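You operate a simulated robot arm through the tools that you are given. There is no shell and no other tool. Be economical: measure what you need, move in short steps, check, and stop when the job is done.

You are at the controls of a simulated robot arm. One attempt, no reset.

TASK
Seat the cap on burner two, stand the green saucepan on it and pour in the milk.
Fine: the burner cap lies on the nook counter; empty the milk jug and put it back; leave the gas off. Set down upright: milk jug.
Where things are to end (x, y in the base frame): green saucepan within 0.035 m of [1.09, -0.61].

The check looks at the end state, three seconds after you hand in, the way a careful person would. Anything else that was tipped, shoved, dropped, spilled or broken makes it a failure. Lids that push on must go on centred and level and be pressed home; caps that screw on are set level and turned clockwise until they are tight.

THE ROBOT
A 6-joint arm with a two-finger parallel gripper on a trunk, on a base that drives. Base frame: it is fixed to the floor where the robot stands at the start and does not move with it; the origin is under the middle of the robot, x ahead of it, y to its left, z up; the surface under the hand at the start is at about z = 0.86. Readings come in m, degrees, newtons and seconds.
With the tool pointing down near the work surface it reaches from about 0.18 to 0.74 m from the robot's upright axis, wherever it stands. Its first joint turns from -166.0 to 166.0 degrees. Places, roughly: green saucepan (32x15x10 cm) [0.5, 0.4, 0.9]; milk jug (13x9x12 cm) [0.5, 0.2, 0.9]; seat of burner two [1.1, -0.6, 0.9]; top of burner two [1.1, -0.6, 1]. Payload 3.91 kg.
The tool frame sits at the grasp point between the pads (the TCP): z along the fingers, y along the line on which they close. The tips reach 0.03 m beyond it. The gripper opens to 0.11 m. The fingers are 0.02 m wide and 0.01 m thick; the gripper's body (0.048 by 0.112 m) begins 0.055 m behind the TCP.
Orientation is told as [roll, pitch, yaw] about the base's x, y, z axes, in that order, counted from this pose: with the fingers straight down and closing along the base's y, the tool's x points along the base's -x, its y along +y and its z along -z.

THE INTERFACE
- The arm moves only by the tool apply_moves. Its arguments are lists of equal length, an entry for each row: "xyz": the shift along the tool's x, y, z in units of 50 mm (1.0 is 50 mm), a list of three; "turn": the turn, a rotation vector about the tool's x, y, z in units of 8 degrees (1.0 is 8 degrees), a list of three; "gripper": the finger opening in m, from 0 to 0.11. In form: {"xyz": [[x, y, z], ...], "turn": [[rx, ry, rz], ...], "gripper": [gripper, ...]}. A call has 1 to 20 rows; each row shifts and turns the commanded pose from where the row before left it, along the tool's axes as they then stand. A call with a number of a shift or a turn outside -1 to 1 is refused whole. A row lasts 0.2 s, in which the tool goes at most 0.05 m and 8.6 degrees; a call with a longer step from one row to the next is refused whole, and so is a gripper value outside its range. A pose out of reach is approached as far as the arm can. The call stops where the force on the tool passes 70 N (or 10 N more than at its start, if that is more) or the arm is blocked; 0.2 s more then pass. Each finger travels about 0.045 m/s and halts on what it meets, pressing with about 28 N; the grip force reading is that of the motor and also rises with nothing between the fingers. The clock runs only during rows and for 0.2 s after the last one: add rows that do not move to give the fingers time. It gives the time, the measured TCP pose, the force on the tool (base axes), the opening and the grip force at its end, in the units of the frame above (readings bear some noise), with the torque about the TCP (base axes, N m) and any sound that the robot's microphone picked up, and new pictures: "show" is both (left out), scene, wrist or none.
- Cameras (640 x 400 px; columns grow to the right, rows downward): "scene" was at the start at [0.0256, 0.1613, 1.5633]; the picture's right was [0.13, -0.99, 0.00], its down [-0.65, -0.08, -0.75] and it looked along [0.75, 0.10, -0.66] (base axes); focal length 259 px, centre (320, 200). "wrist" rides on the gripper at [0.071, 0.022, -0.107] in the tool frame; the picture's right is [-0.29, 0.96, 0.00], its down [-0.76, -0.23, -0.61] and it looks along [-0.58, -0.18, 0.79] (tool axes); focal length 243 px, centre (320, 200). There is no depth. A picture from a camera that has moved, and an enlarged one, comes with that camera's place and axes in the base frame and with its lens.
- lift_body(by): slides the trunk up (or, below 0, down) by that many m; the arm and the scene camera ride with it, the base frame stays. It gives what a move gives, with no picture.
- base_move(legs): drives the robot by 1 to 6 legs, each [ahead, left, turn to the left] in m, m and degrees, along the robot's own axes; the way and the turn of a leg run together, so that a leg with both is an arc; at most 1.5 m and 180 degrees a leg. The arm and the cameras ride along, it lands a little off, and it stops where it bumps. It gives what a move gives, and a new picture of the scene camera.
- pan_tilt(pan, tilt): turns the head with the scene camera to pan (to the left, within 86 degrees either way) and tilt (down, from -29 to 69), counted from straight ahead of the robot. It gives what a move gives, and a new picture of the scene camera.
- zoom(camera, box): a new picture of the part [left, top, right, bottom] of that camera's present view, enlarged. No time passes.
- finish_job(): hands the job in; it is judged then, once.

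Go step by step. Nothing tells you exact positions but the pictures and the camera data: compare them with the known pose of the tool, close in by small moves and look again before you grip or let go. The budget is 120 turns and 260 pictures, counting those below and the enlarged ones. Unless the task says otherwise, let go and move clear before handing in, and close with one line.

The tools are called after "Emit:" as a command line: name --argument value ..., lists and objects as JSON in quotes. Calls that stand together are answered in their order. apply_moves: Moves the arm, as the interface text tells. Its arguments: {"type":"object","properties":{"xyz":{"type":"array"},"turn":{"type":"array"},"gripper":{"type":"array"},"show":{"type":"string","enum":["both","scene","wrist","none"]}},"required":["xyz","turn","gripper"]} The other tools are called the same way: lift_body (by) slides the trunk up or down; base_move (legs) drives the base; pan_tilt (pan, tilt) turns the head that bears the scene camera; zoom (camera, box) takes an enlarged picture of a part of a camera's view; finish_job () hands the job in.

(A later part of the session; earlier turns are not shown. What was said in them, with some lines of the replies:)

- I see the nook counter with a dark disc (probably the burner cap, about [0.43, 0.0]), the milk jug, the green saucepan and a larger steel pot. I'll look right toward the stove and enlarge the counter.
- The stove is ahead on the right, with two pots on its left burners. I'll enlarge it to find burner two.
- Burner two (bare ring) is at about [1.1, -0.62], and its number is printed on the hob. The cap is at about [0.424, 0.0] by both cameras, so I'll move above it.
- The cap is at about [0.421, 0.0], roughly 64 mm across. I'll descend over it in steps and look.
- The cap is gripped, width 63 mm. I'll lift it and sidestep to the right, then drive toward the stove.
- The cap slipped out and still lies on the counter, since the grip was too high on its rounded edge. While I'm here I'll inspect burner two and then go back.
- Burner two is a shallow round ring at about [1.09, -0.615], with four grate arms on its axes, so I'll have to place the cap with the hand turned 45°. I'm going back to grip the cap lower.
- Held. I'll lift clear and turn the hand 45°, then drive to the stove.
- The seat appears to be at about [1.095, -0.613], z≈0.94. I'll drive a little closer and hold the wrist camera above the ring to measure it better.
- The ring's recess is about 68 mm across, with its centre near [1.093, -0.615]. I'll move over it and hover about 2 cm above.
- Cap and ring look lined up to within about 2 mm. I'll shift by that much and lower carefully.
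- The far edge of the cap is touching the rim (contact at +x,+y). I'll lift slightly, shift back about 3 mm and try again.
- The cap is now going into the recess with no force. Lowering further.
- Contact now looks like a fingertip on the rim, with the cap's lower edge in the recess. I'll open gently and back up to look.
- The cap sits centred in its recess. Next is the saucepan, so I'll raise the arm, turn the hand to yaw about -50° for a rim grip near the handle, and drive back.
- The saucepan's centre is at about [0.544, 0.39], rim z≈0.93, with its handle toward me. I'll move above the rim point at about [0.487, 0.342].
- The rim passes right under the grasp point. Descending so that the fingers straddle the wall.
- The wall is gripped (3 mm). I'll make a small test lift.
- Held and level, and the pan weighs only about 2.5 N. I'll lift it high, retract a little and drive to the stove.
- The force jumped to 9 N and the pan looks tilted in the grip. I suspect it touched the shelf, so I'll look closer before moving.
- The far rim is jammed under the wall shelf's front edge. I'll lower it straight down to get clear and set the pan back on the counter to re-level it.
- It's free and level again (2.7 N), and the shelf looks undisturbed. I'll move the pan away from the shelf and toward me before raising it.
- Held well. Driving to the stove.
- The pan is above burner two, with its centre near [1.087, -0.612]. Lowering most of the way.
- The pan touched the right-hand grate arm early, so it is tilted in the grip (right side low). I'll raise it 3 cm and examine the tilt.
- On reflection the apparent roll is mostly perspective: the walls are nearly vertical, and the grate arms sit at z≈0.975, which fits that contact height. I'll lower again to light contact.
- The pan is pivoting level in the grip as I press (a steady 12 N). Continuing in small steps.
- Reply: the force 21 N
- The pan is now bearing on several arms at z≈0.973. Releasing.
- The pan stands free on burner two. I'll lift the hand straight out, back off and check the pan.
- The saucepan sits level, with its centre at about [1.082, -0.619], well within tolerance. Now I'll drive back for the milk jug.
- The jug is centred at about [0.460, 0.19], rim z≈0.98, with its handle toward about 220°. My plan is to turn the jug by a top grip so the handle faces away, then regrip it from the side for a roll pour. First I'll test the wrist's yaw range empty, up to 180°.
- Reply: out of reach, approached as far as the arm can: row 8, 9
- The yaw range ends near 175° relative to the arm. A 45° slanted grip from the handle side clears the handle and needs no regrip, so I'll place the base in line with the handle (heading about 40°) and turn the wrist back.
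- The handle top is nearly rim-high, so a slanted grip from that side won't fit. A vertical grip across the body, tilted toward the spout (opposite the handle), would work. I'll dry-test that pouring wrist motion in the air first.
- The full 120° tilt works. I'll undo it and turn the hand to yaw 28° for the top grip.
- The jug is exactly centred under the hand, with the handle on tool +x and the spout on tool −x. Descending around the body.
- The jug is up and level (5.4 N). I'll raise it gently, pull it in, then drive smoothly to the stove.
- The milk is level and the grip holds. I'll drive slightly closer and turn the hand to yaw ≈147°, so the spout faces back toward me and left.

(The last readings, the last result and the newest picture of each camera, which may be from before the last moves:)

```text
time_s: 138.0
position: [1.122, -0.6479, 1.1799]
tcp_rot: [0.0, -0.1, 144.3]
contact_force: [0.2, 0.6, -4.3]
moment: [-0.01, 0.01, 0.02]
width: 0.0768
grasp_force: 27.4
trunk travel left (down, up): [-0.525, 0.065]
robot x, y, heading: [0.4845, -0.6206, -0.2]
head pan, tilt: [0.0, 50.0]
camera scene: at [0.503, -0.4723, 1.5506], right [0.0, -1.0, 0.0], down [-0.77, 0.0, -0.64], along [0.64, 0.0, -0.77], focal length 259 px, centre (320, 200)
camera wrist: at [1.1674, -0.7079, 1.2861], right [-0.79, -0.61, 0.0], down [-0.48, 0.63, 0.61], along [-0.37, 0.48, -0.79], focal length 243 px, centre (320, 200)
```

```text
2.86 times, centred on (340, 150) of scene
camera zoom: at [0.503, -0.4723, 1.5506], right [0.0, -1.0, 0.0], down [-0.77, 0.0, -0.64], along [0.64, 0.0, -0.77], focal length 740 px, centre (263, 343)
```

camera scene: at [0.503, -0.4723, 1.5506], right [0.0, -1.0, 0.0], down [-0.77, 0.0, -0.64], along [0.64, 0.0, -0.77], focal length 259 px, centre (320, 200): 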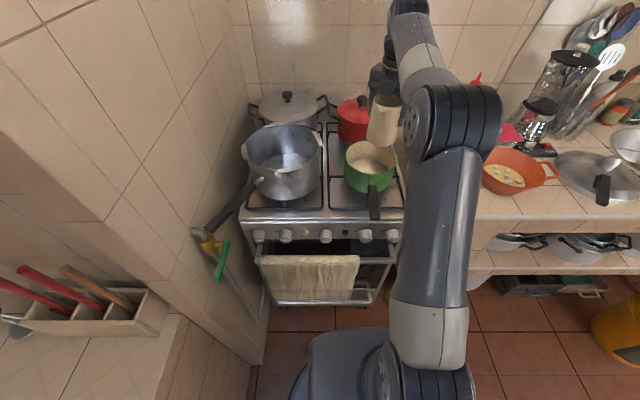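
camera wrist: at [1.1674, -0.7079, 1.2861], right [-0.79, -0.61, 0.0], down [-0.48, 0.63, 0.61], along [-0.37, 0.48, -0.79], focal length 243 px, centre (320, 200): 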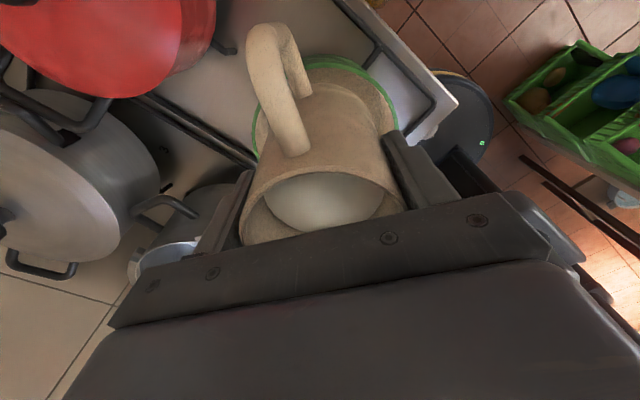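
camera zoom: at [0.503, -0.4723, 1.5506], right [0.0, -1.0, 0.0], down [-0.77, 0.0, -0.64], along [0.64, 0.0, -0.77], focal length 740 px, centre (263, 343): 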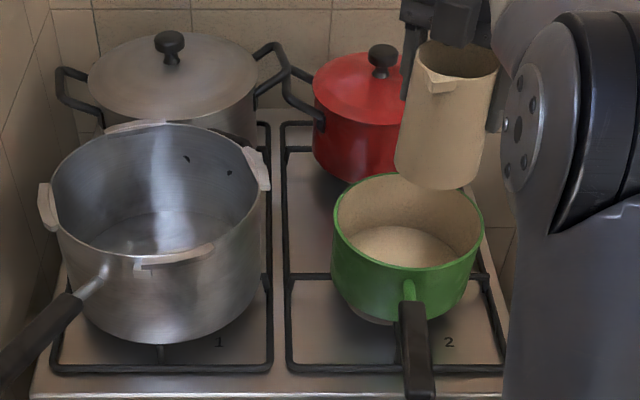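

The jug hangs behind the pan with its spout facing the pan. I'll shift back 2 cm, go down a little and tilt to about 36°, short of pouring, then look.

Emit:
apply_moves --xyz '[[0.2, 0, 0.15], [0.2, 0, 0.15], [0, 0, 0], [0, 0, 0], [0, 0, 0], [0, 0, 0], [0, 0, 0], [0, 0, 0], [0, 0, 0], [0, 0, 0]]' --turn '[[0, 0, 0], [0, 0, 0], [0, 0.5, 0], [0, 0.75, 0], [0, 0.75, 0], [0, 0.75, 0], [0, 0.75, 0], [0, 0.6, 0], [0, 0.4, 0], [0, 0, 0]]' --gripper '[0, 0, 0, 0, 0, 0, 0, 0, 0, 0]'

Emit:
zoom --camera "scene" --box '[320, 80, 440, 200]'

```text
time_s: 140.2
position: [1.1383, -0.6604, 1.1643]
tcp_rot: [0.0, 36.0, 144.2]
contact_force: [0.0, 0.5, -5.3]
moment: [0.05, 0.14, -0.01]
width: 0.0768
grasp_force: 28.4
trunk travel left (down, up): [-0.525, 0.065]
robot x, y, heading: [0.4866, -0.6239, -0.2]
head pan, tilt: [0.0, 50.0]
camera scene: at [0.5029, -0.4723, 1.5506], right [0.0, -1.0, 0.0], down [-0.77, 0.0, -0.64], along [0.64, 0.0, -0.77], focal length 259 px, centre (320, 200)
camera wrist: at [1.1222, -0.6742, 1.2922], right [-0.75, -0.64, -0.17], down [-0.66, 0.75, 0.05], along [0.1, 0.15, -0.98], focal length 243 px, centre (320, 200)
```

scene: 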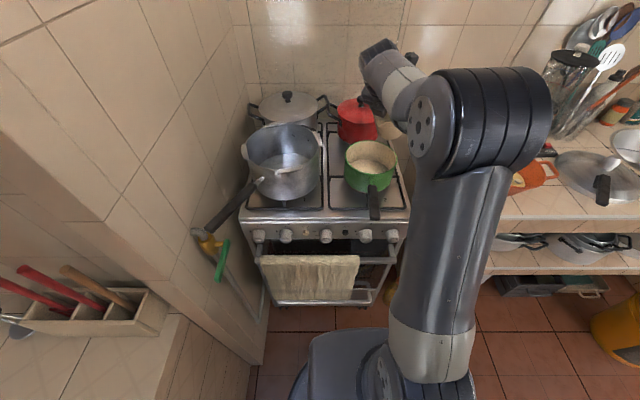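
wrist: 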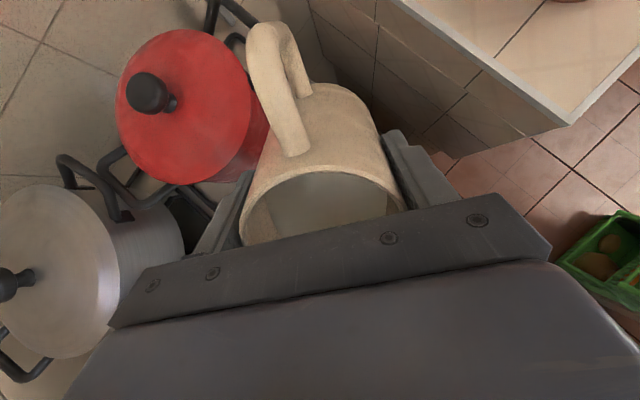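

```text
3.33 times, centred on (380, 140) of scene
camera zoom: at [0.5029, -0.4723, 1.5506], right [0.0, -1.0, 0.0], down [-0.77, 0.0, -0.64], along [0.64, 0.0, -0.77], focal length 863 px, centre (120, 400)
```

zoom: 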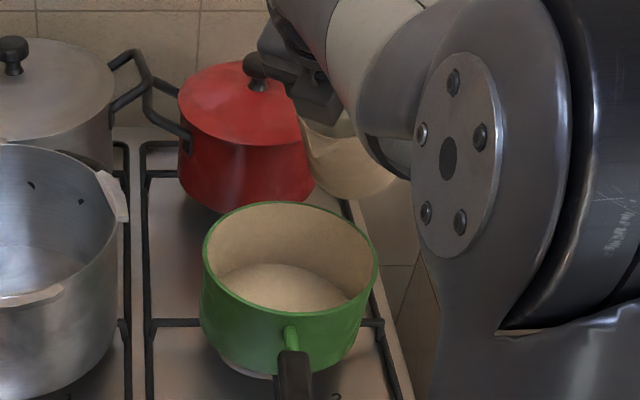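

The spout is right over the pan. I'll shift back 1.5 cm, lower slightly and begin pouring slowly.

Emit:
apply_moves --xyz '[[0.05, 0, 0.18], [0.05, 0, 0.18], [0, 0, 0], [0, 0, 0], [0, 0, 0], [0, 0, 0], [0, 0, 0], [0, 0, 0], [0, 0, 0], [0, 0, 0]]' --turn '[[0, 0, 0], [0, 0, 0], [0, 0.25, 0], [0, 0.25, 0], [0, 0.25, 0], [0, 0.25, 0], [0, 0.25, 0], [0, 0.25, 0], [0, 0.25, 0], [0, 0, 0]]' --gripper '[0, 0, 0, 0, 0, 0, 0, 0, 0, 0]'

Emit:
zoom --camera "scene" --box '[320, 80, 440, 200]'

```text
time_s: 142.4
position: [1.1497, -0.6685, 1.1518]
tcp_rot: [0.0, 50.0, 144.3]
contact_force: [0.6, 0.3, -5.0]
moment: [0.07, 0.1, 0.02]
width: 0.0768
grasp_force: 27.8
trunk travel left (down, up): [-0.525, 0.065]
robot x, y, heading: [0.4849, -0.6229, -0.2]
head pan, tilt: [0.0, 50.0]
camera scene: at [0.5029, -0.4723, 1.5506], right [0.0, -1.0, 0.0], down [-0.77, 0.0, -0.64], along [0.64, 0.0, -0.77], focal length 259 px, centre (320, 200)
camera wrist: at [1.1089, -0.6644, 1.2752], right [-0.71, -0.67, -0.22], down [-0.64, 0.74, -0.19], along [0.29, 0.01, -0.96], focal length 243 px, centre (320, 200)
```

scene: 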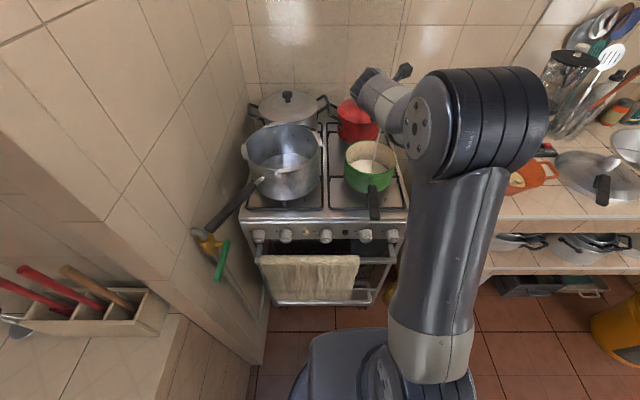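
wrist: 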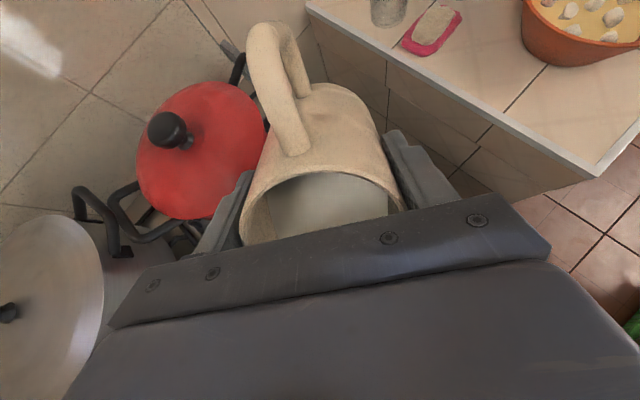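

```text
3.33 times, centred on (380, 140) of scene
camera zoom: at [0.5029, -0.4723, 1.5506], right [0.0, -1.0, 0.0], down [-0.77, 0.0, -0.64], along [0.64, 0.0, -0.77], focal length 863 px, centre (120, 400)
```

zoom: 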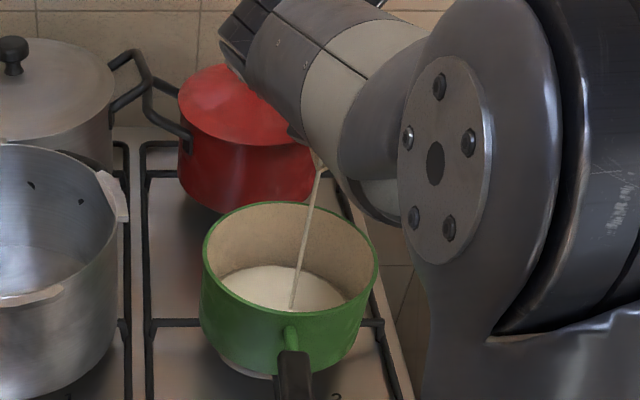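

Milk is streaming into the middle of the pan. Continuing slowly.

Emit:
apply_moves --xyz '[[0, 0, 0], [0, 0, 0], [0, 0, 0], [0, 0, 0], [0, 0, 0], [0, 0, 0], [0, 0, 0], [0, 0, 0], [0, 0, 0], [0, 0, 0], [0, 0, 0], [0, 0, 0]]' --turn '[[0, 0, 0], [0, 0.2, 0], [0, 0.2, 0], [0, 0.2, 0], [0, 0.2, 0], [0, 0.2, 0], [0, 0.2, 0], [0, 0.2, 0], [0, 0.2, 0], [0, 0.2, 0], [0, 0.2, 0], [0, 0, 0]]' --gripper '[0, 0, 0, 0, 0, 0, 0, 0, 0, 0, 0, 0]' --show "none"

Emit:
zoom --camera "scene" --box '[320, 80, 440, 200]'

```text
time_s: 145.0
position: [1.1505, -0.6675, 1.1537]
tcp_rot: [0.2, 66.0, 144.4]
contact_force: [0.1, 0.4, -2.4]
moment: [0.08, 0.08, 0.05]
width: 0.0766
grasp_force: 27.9
trunk travel left (down, up): [-0.525, 0.065]
robot x, y, heading: [0.4832, -0.6217, -0.0]
head pan, tilt: [0.0, 50.0]
```

```text
3.33 times, centred on (380, 140) of scene
camera zoom: at [0.5028, -0.4723, 1.5506], right [0.0, -1.0, 0.0], down [-0.77, 0.0, -0.64], along [0.64, 0.0, -0.77], focal length 863 px, centre (120, 400)
```

zoom: 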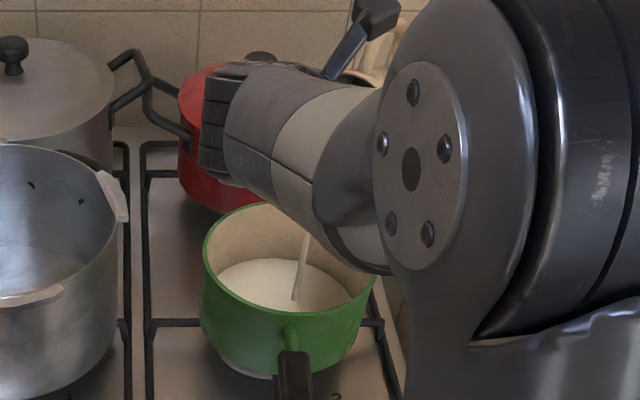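

Emit:
apply_moves --xyz '[[0, 0, 0], [-0.012, 0, -0.04], [-0.012, 0, -0.04], [-0.01, 0, -0.04], [-0.01, 0, -0.04], [-0.01, 0, -0.04], [-0.008, 0, -0.04], [-0.008, 0, -0.04], [-0.006, 0, -0.04], [-0.006, 0, -0.04], [-0.004, 0, -0.04], [-0.002, 0, -0.04], [0, 0, -0.04], [0, 0, 0]]' --turn '[[0, 0, 0], [0, 0.25, 0], [0, 0.25, 0], [0, 0.25, 0], [0, 0.25, 0], [0, 0.25, 0], [0, 0.25, 0], [0, 0.25, 0], [0, 0.25, 0], [0, 0.25, 0], [0, 0.25, 0], [0, 0.25, 0], [0, 0.25, 0], [0, 0, 0]]' --gripper '[0, 0, 0, 0, 0, 0, 0, 0, 0, 0, 0, 0, 0, 0]'

Emit:
zoom --camera "scene" --box '[320, 80, 440, 200]'

```text
time_s: 148.0
position: [1.1306, -0.6542, 1.1546]
tcp_rot: [3.1, 90.1, 147.4]
contact_force: [0.2, 0.0, -2.4]
moment: [0.02, 0.07, 0.02]
width: 0.0766
grasp_force: 28.4
trunk travel left (down, up): [-0.525, 0.065]
robot x, y, heading: [0.4821, -0.6245, -0.1]
head pan, tilt: [0.0, 50.0]
camera scene: at [0.5027, -0.4723, 1.5506], right [0.0, -1.0, 0.0], down [-0.77, 0.0, -0.64], along [0.64, 0.0, -0.77], focal length 259 px, centre (320, 200)
camera wrist: at [1.0311, -0.6096, 1.2243], right [-0.56, -0.78, -0.29], down [-0.36, 0.54, -0.76], along [0.75, -0.32, -0.58], focal length 243 px, centre (320, 200)
```

scene: 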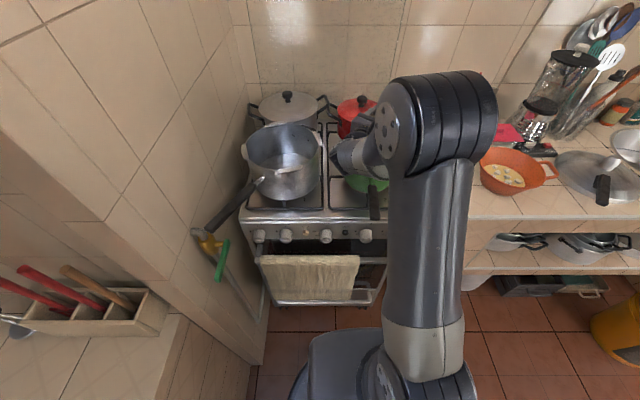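
wrist: 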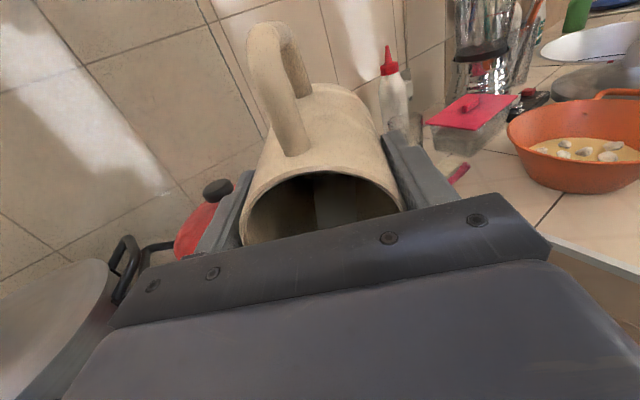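

```text
3.33 times, centred on (380, 140) of scene
camera zoom: at [0.5027, -0.4723, 1.5506], right [0.0, -1.0, 0.0], down [-0.77, 0.0, -0.64], along [0.64, 0.0, -0.77], focal length 863 px, centre (120, 400)
```

zoom: 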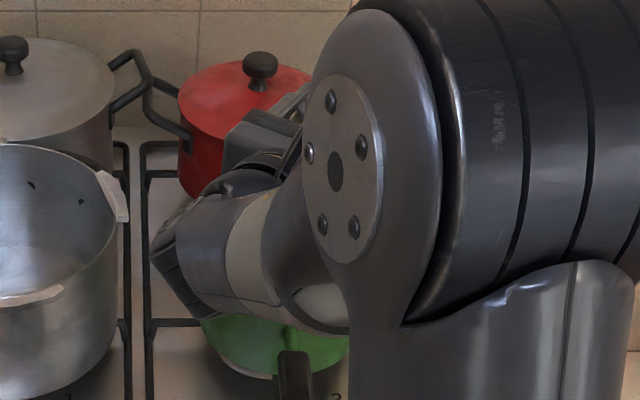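

Nearly empty (2.4 N). I'll raise it 4 cm for wrist clearance and tilt on to about 115° to drain.

Emit:
apply_moves --xyz '[[0.2, 0, 0], [0.2, 0, 0], [0.2, 0, 0], [0.2, 0, 0], [0, 0, -0.05], [0, 0, -0.05], [0, 0, -0.05], [0, 0, -0.05], [0, 0, -0.05], [0, 0, -0.05], [0, 0, -0.05], [0, 0, -0.05], [0, 0, -0.05], [0, 0, -0.05], [0, 0, 0], [0, 0, 0], [0, 0, 0], [0, 0, 0], [0, 0, 0], [0, 0, 0]]' --turn '[[0, 0, 0], [0, 0, 0], [0, 0, 0], [0, 0, 0], [0, 0.3, 0], [0, 0.3, 0], [0, 0.3, 0], [0, 0.3, 0], [0, 0.3, 0], [0, 0.3, 0], [0, 0.3, 0], [0, 0.3, 0], [0, 0.3, 0], [0, 0.3, 0], [0, 0, 0], [0, 0, 0], [0, 0, 0], [0, 0, 0], [0, 0, 0], [0, 0, 0]]' --gripper '[0, 0, 0, 0, 0, 0, 0, 0, 0, 0, 0, 0, 0, 0, 0, 0, 0, 0, 0, 0]'

Emit:
zoom --camera "wrist" --box '[200, 100, 456, 260]'

```text
time_s: 152.2
position: [1.111, -0.6384, 1.189]
tcp_rot: [180.0, 66.2, -35.8]
contact_force: [0.9, -0.5, -2.7]
moment: [0.01, 0.02, 0.03]
width: 0.0767
grasp_force: 27.8
trunk travel left (down, up): [-0.525, 0.065]
robot x, y, heading: [0.4821, -0.6242, 0.0]
head pan, tilt: [0.0, 50.0]
camera scene: at [0.5026, -0.4723, 1.5506], right [0.0, -1.0, 0.0], down [-0.77, 0.0, -0.64], along [0.64, 0.0, -0.77], focal length 259 px, centre (320, 200)
camera wrist: at [0.9955, -0.583, 1.2093], right [-0.46, -0.85, -0.26], down [-0.07, 0.33, -0.94], along [0.88, -0.42, -0.21], focal length 243 px, centre (320, 200)
```

scene: 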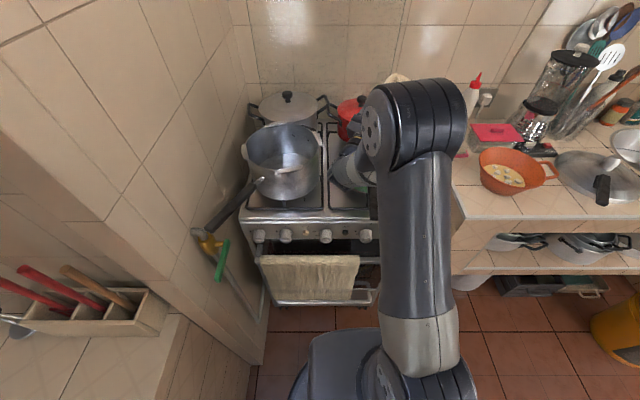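
wrist: 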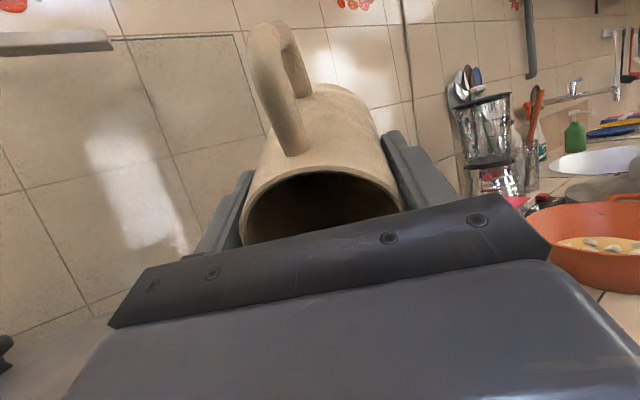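

```text
2.50 times, centred on (328, 180) of wrist
camera zoom: at [0.9955, -0.583, 1.2093], right [-0.46, -0.85, -0.26], down [-0.07, 0.33, -0.94], along [0.88, -0.42, -0.21], focal length 606 px, centre (300, 250)
```

zoom: 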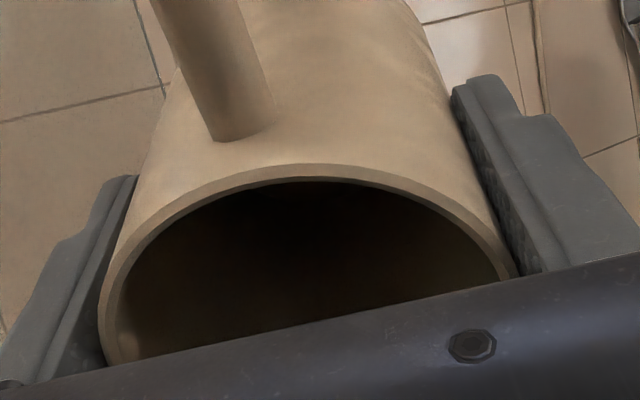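

The jug is empty. I'll hold a moment for drips, then tilt back upright in place.

Emit:
apply_moves --xyz '[[0, 0, 0], [0, 0, 0], [0, 0, 0], [0, 0, 0], [0, 0, 0], [0, 0, 0], [0, 0, 0], [0, 0, 0], [0, 0, 0]]' --turn '[[0, 0, 0], [0, 0, 0], [0, 0, 0], [0, 0, 0], [0, 0, 0], [0, 0, 0], [0, 0, 0], [0, 0, 0], [0, 0, 0]]' --gripper '[0, 0, 0, 0, 0, 0, 0, 0, 0]' --show "none"

Emit:
apply_moves --xyz '[[0, 0, 0], [0, 0, 0], [0, 0, 0], [0, 0, 0], [0, 0, 0], [0, 0, 0], [0, 0, 0], [0, 0, 0], [0, 0, 0], [0, 0, 0], [0, 0, 0], [0, 0, 0], [0, 0, 0], [0, 0, 0], [0, 0, 0], [0, 0, 0], [0, 0, -0.4], [0, 0, -0.4]]' --turn '[[0, -0.5, 0], [0, -1, 0], [0, -1, 0], [0, -1, 0], [0, -1, 0], [0, -1, 0], [0, -1, 0], [0, -1, 0], [0, -1, 0], [0, -1, 0], [0, -1, 0], [0, -1, 0], [0, -1, 0], [0, -1, 0], [0, -0.74, 0], [0, 0, 0], [0, 0, 0], [0, 0, 0]]' --gripper '[0, 0, 0, 0, 0, 0, 0, 0, 0, 0, 0, 0, 0, 0, 0, 0, 0, 0]' --show "wrist"

Emit:
zoom --camera "scene" --box '[240, 80, 440, 220]'

```text
time_s: 154.2
position: [1.1105, -0.6377, 1.1889]
tcp_rot: [180.0, 66.1, -35.5]
contact_force: [-0.6, -0.2, -1.5]
moment: [0.05, 0.04, 0.01]
width: 0.0766
grasp_force: 28.1
trunk travel left (down, up): [-0.525, 0.065]
robot x, y, heading: [0.4787, -0.623, -0.1]
head pan, tilt: [0.0, 50.0]
```

```text
time_s: 158.0
position: [1.111, -0.6386, 1.231]
tcp_rot: [0.0, 0.0, 144.3]
contact_force: [-0.5, -0.1, -1.6]
moment: [-0.01, -0.03, 0.0]
width: 0.0763
grasp_force: 27.9
trunk travel left (down, up): [-0.525, 0.065]
robot x, y, heading: [0.4827, -0.6216, 0.1]
head pan, tilt: [0.0, 50.0]
camera wrist: at [1.1567, -0.6987, 1.3362], right [-0.79, -0.61, 0.0], down [-0.48, 0.63, 0.61], along [-0.37, 0.48, -0.79], focal length 243 px, centre (320, 200)
```

wrist: 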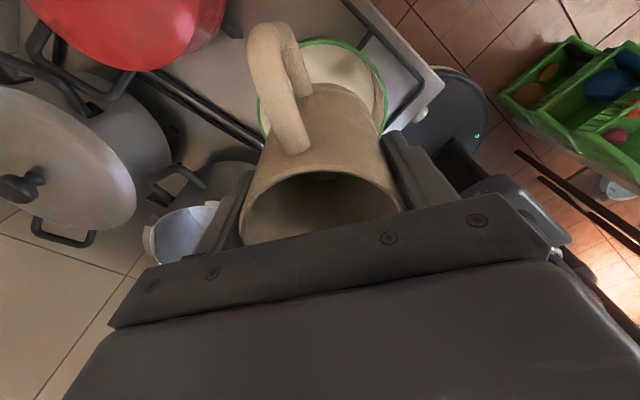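

```text
2.86 times, centred on (340, 150) of scene
camera zoom: at [0.5026, -0.4723, 1.5506], right [0.0, -1.0, 0.0], down [-0.77, 0.0, -0.64], along [0.64, 0.0, -0.77], focal length 740 px, centre (263, 343)
```

zoom: 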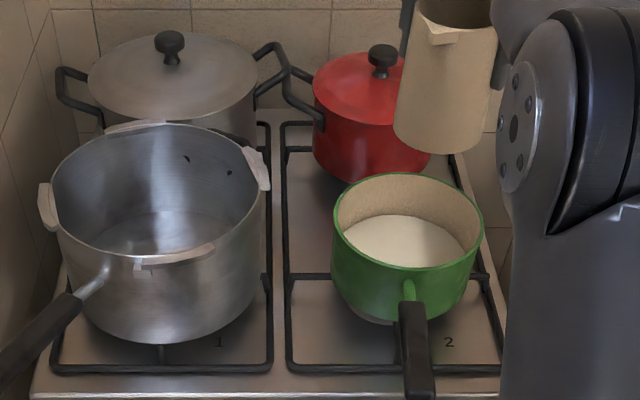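

The milk is in the pan, nothing is spilled, and the pan has not moved. I'll retract, turn the wrist back and drive back to the nook counter.

Emit:
apply_moves --xyz '[[-0.6, 0.31, 0], [-0.6, 0.31, 0], [-0.6, 0.31, 0], [-0.6, 0.31, 0], [-0.6, 0.31, 0], [-0.6, 0.31, 0], [0, 0, 0]]' --turn '[[0, 0, 0], [0, 0, 0], [0, 0, 0], [0, 0, 0], [0, 0, 0], [0, 0, 0], [0, 0, 0]]' --gripper '[0, 0, 0, 0, 0, 0, 0]' --show "none"

Emit:
apply_moves --xyz '[[0, 0, 0], [0, 0, 0], [0, 0, 0], [0, 0, 0], [0, 0, 0], [0, 0, 0], [0, 0, 0], [0, 0, 0], [0, 0, 0], [0, 0, 0], [0, 0, 0], [0, 0, 0], [0, 0, 0], [0, 0, 0], [0, 0, 0], [0, 0, 0], [0, 0, 0], [0, 0, 0], [0, 0, 0], [0, 0, 0]]' --turn '[[0, 0, 0.5], [0, 0, 1], [0, 0, 1], [0, 0, 1], [0, 0, 1], [0, 0, 1], [0, 0, 1], [0, 0, 1], [0, 0, 1], [0, 0, 1], [0, 0, 1], [0, 0, 1], [0, 0, 1], [0, 0, 1], [0, 0, 1], [0, 0, 1], [0, 0, 1], [0, 0, 1], [0, 0, 1], [0, 0, 1]]' --gripper '[0, 0, 0, 0, 0, 0, 0, 0, 0, 0, 0, 0, 0, 0, 0, 0, 0, 0, 0, 0]' --show "none"

Emit:
base_move --legs '[[-0.51, 0, 0], [0, 0.43, 0], [0, 0, 40]]'

```text
time_s: 159.6
position: [0.909, -0.6107, 1.2308]
tcp_rot: [0.0, 0.0, 144.3]
contact_force: [-0.5, -0.9, -1.9]
moment: [0.0, -0.03, 0.02]
width: 0.0762
grasp_force: 28.0
trunk travel left (down, up): [-0.525, 0.065]
robot x, y, heading: [0.4855, -0.6256, -0.3]
head pan, tilt: [0.0, 50.0]
```

```text
time_s: 163.8
position: [0.9087, -0.6099, 1.2299]
tcp_rot: [0.0, 0.1, -11.8]
contact_force: [-0.3, 0.6, -2.0]
moment: [0.03, -0.02, 0.0]
width: 0.0763
grasp_force: 28.1
trunk travel left (down, up): [-0.525, 0.065]
robot x, y, heading: [0.4824, -0.6232, 0.0]
head pan, tilt: [0.0, 50.0]
```

```text
time_s: 170.8
position: [0.2952, 0.0962, 1.2302]
tcp_rot: [0.1, 0.0, 28.6]
contact_force: [-0.1, 0.6, -1.7]
moment: [-0.02, -0.02, -0.01]
width: 0.0764
grasp_force: 28.2
trunk travel left (down, up): [-0.525, 0.065]
robot x, y, heading: [-0.0203, -0.1902, 40.1]
head pan, tilt: [0.0, 50.0]
camera scene: at [-0.1045, -0.0648, 1.5506], right [0.65, -0.76, 0.0], down [-0.58, -0.5, -0.64], along [0.49, 0.42, -0.77], focal length 259 px, centre (320, 200)
```

scene: 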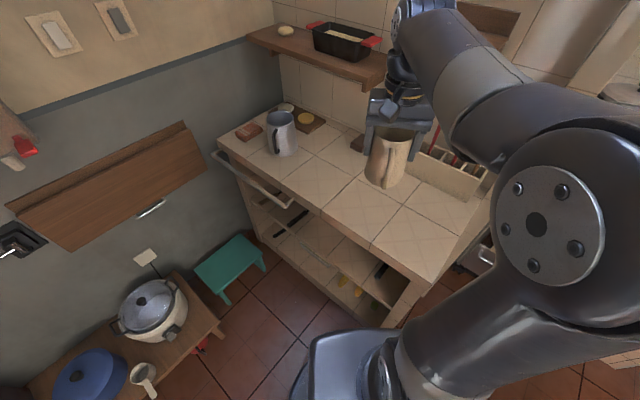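

Emit:
apply_moves --xyz '[[-0.755, 0.016, 0], [-0.755, 0.016, 0], [-0.755, 0.016, 0], [-0.755, 0.016, 0], [-0.755, 0.016, 0], [0, 0, 0], [0, 0, 0.8], [0, 0, 0.8], [0, 0, 0.8], [0, 0, 0.8], [0, 0, 0.8], [0, 0, 0.8], [0, 0, 0.4], [0, 0, 0]]' --turn '[[0, 0, 0], [0, 0, 0], [0, 0, 0], [0, 0, 0], [0, 0, 0], [0, 0, 0], [0, 0, 0], [0, 0, 0], [0, 0, 0], [0, 0, 0], [0, 0, 0], [0, 0, 0], [0, 0, 0], [0, 0, 0]]' --gripper '[0, 0, 0, 0, 0, 0, 0, 0, 0, 0, 0, 0, 0, 0]'

Emit:
zoom --camera "scene" --box '[320, 130, 432, 215]'

```text
time_s: 173.8
position: [0.4583, 0.19, 0.9683]
tcp_rot: [0.1, 0.0, 28.7]
contact_force: [-0.3, 0.4, -2.3]
moment: [0.01, -0.01, 0.04]
width: 0.0763
grasp_force: 28.3
trunk travel left (down, up): [-0.525, 0.065]
robot x, y, heading: [-0.021, -0.1914, 40.5]
head pan, tilt: [0.0, 50.0]
camera scene: at [-0.1044, -0.0647, 1.5506], right [0.65, -0.76, 0.0], down [-0.58, -0.5, -0.64], along [0.49, 0.42, -0.77], focal length 259 px, centre (320, 200)
camera wrist: at [0.3875, 0.1743, 1.0746], right [-0.2, 0.98, 0.0], down [0.78, 0.16, 0.61], along [0.6, 0.12, -0.79], focal length 243 px, centre (320, 200)
```

scene: 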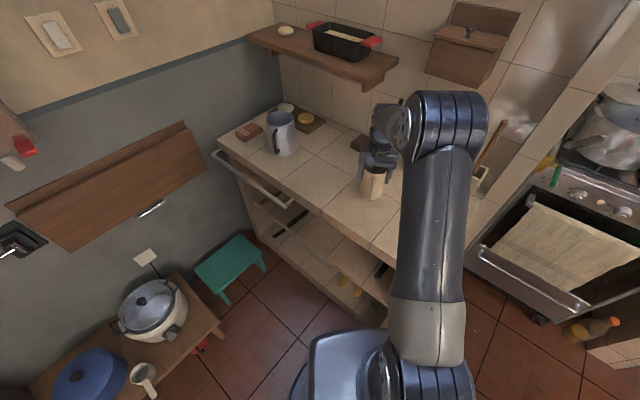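
wrist: 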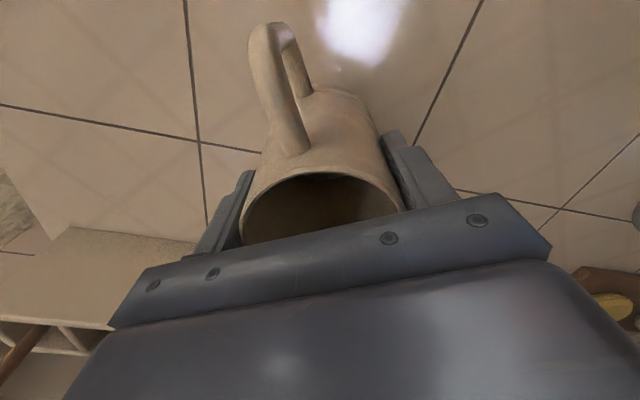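

```text
4.71 times, centred on (376, 172) of scene
camera zoom: at [-0.1044, -0.0647, 1.5506], right [0.65, -0.76, 0.0], down [-0.58, -0.5, -0.64], along [0.49, 0.42, -0.77], focal length 1219 px, centre (56, 329)
```

zoom: 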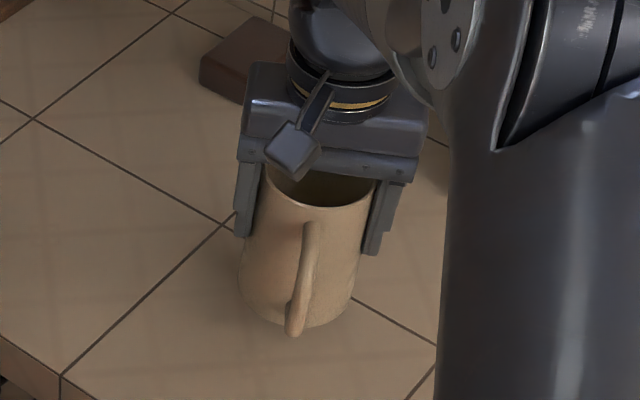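

Emit:
apply_moves --xyz '[[0, 0, 0.3], [0, 0, 0.1], [0, 0, 0.06], [0, 0, 0]]' --turn '[[0, 0, 0], [0, 0, 0], [0, 0, 0], [0, 0, 0]]' --gripper '[0, 0, 0, 0]' --show "none"

```text
time_s: 174.8
position: [0.4592, 0.1883, 0.9454]
tcp_rot: [0.0, 0.1, 28.7]
contact_force: [-0.1, -0.4, -1.8]
moment: [0.02, -0.02, -0.01]
width: 0.0764
grasp_force: 28.2
trunk travel left (down, up): [-0.525, 0.065]
robot x, y, heading: [-0.0159, -0.1903, 40.2]
head pan, tilt: [0.0, 50.0]
```

Emit:
apply_moves --xyz '[[0, 0, 0.04], [0, 0, 0.03], [0, 0, 0]]' --turn '[[0, 0, 0], [0, 0, 0], [0, 0, 0]]' --gripper '[0, 0, 0]' --show "none"

```text
time_s: 175.6
position: [0.4597, 0.19, 0.9451]
tcp_rot: [-0.1, -0.3, 28.7]
contact_force: [-0.2, 2.4, 17.5]
moment: [-0.3, 0.33, -0.05]
width: 0.0765
grasp_force: 27.7
trunk travel left (down, up): [-0.525, 0.065]
robot x, y, heading: [-0.0184, -0.1889, 40.2]
head pan, tilt: [0.0, 50.0]
```

The jug is touching down on the counter. Releasing gently.

Emit:
apply_moves --xyz '[[0, 0, -0.03], [0, 0, 0], [0, 0, 0], [0, 0, 0], [0, 0, 0], [0, 0, 0]]' --turn '[[0, 0, 0], [0, 0, 0], [0, 0, 0], [0, 0, 0], [0, 0, 0], [0, 0, 0]]' --gripper '[0.076, 0.08, 0.086, 0.095, 0.105, 0.11]'

Emit:
zoom --camera "scene" --box '[320, 130, 432, 215]'

```text
time_s: 177.0
position: [0.4587, 0.1906, 0.9449]
tcp_rot: [-0.1, 0.1, 28.7]
contact_force: [-0.2, 0.4, -0.5]
moment: [0.01, 0.0, 0.01]
width: 0.1101
grasp_force: 0.1
trunk travel left (down, up): [-0.525, 0.065]
robot x, y, heading: [-0.0217, -0.1901, 40.4]
head pan, tilt: [0.0, 50.0]
camera scene: at [-0.1045, -0.0648, 1.5506], right [0.65, -0.76, 0.0], down [-0.58, -0.5, -0.64], along [0.49, 0.42, -0.77], focal length 259 px, centre (320, 200)
camera wrist: at [0.3872, 0.1747, 1.0509], right [-0.2, 0.98, 0.0], down [0.78, 0.16, 0.61], along [0.6, 0.12, -0.79], focal length 243 px, centre (320, 200)
```

scene: 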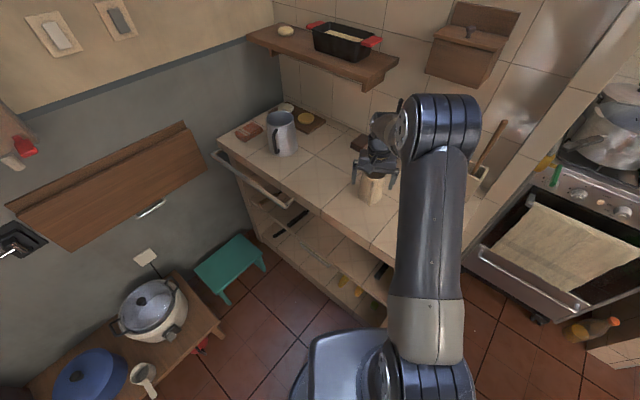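
wrist: 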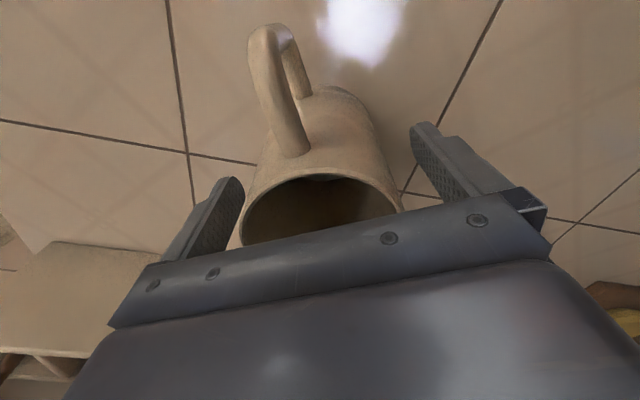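

```text
4.71 times, centred on (376, 172) of scene
camera zoom: at [-0.1045, -0.0648, 1.5506], right [0.65, -0.76, 0.0], down [-0.58, -0.5, -0.64], along [0.49, 0.42, -0.77], focal length 1219 px, centre (56, 329)
```

zoom: 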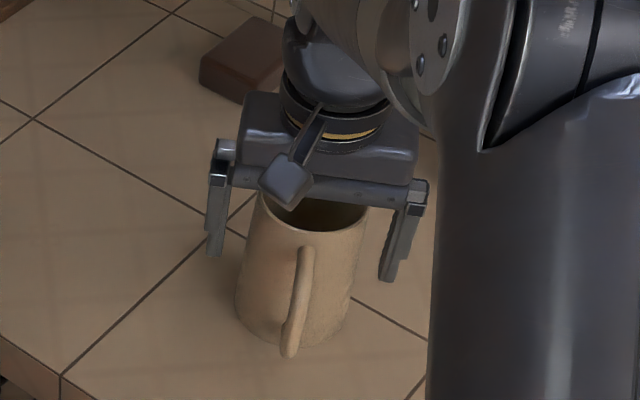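

Emit:
apply_moves --xyz '[[0, 0, -0.5], [0, 0, -0.9], [0, 0, -0.9], [0, 0, -0.9], [0, 0, -0.9], [0.5, 0, -0.6], [0.7, 0, 0], [0.7, 0, 0], [0, 0, 0]]' --turn '[[0, 0, 0], [0, 0, 0], [0, 0, 0], [0, 0, 0], [0, 0, 0], [0, 0, 0], [0, 0, 0], [0, 0, 0], [0, 0, 0]]' --gripper '[0.11, 0.11, 0.11, 0.11, 0.11, 0.11, 0.11, 0.11, 0.11]'

Emit:
pan_tilt --pan -10 --tilt 45

Emit:
zoom --camera "wrist" --box '[300, 60, 500, 220]'

```text
time_s: 179.0
position: [0.3767, 0.1447, 1.1789]
tcp_rot: [0.0, 0.0, 28.7]
contact_force: [-0.2, 0.4, -1.0]
moment: [0.0, 0.0, -0.03]
width: 0.1102
grasp_force: 0.2
trunk travel left (down, up): [-0.525, 0.065]
robot x, y, heading: [-0.0218, -0.1925, 40.5]
head pan, tilt: [0.0, 50.0]
camera scene: at [-0.1048, -0.065, 1.5506], right [0.65, -0.76, 0.0], down [-0.58, -0.5, -0.64], along [0.49, 0.42, -0.77], focal length 259 px, centre (320, 200)
camera wrist: at [0.3035, 0.1284, 1.2855], right [-0.2, 0.98, 0.0], down [0.78, 0.16, 0.61], along [0.6, 0.12, -0.79], focal length 243 px, centre (320, 200)
```

scene: 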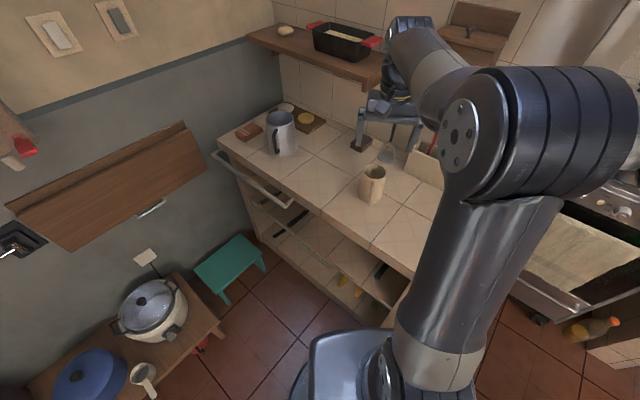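
wrist: 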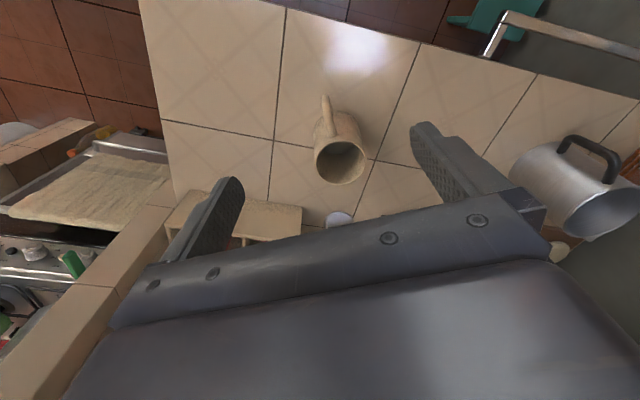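

```text
time_s: 179.8
position: [0.3763, 0.1442, 1.1786]
tcp_rot: [0.0, 0.0, 28.7]
contact_force: [-0.2, 1.2, -0.1]
moment: [-0.02, -0.02, 0.01]
width: 0.1099
grasp_force: 0.1
trunk travel left (down, up): [-0.525, 0.065]
robot x, y, heading: [-0.0239, -0.1869, 40.1]
head pan, tilt: [-10.0, 45.0]
camera scene: at [-0.0931, -0.0736, 1.5575], right [0.5, -0.86, 0.0], down [-0.61, -0.36, -0.71], along [0.61, 0.36, -0.71], focal length 259 px, centre (320, 200)
```

scene: 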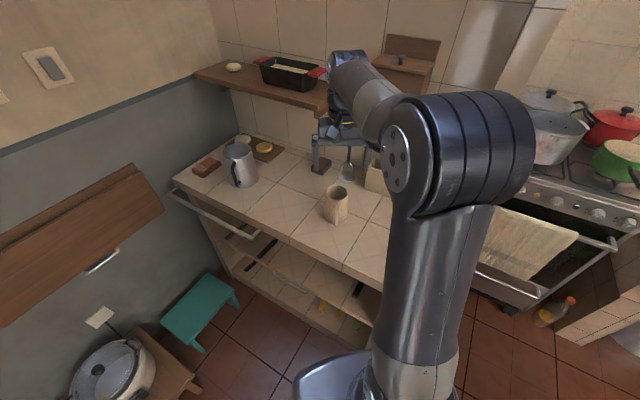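

```text
2.50 times, centred on (400, 140) of wrist
camera zoom: at [0.304, 0.1287, 1.2855], right [-0.2, 0.98, 0.0], down [0.78, 0.16, 0.61], along [0.6, 0.12, -0.79], focal length 606 px, centre (120, 350)
```

zoom: 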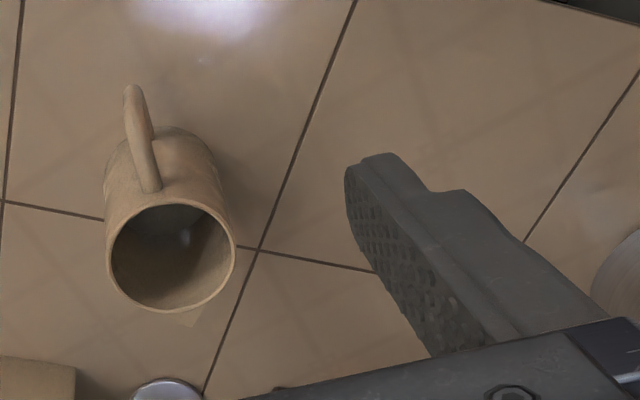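

The jug is empty and standing upright in its old place. The saucepan with the milk is on burner two, the gas knobs were never touched, and the hand is clear, so I'm handing in.

Emit:
finish_job

```text
The job is handed in.
```

The cap is seated on burner two with the green saucepan on it, about 1 cm from the target point. The milk is in the pan with no spill seen. The empty jug is upright in its old place and the gas is off; I bumped the pan's rim on the wall shelf on the way, and the shelf looked undisturbed afterwards.
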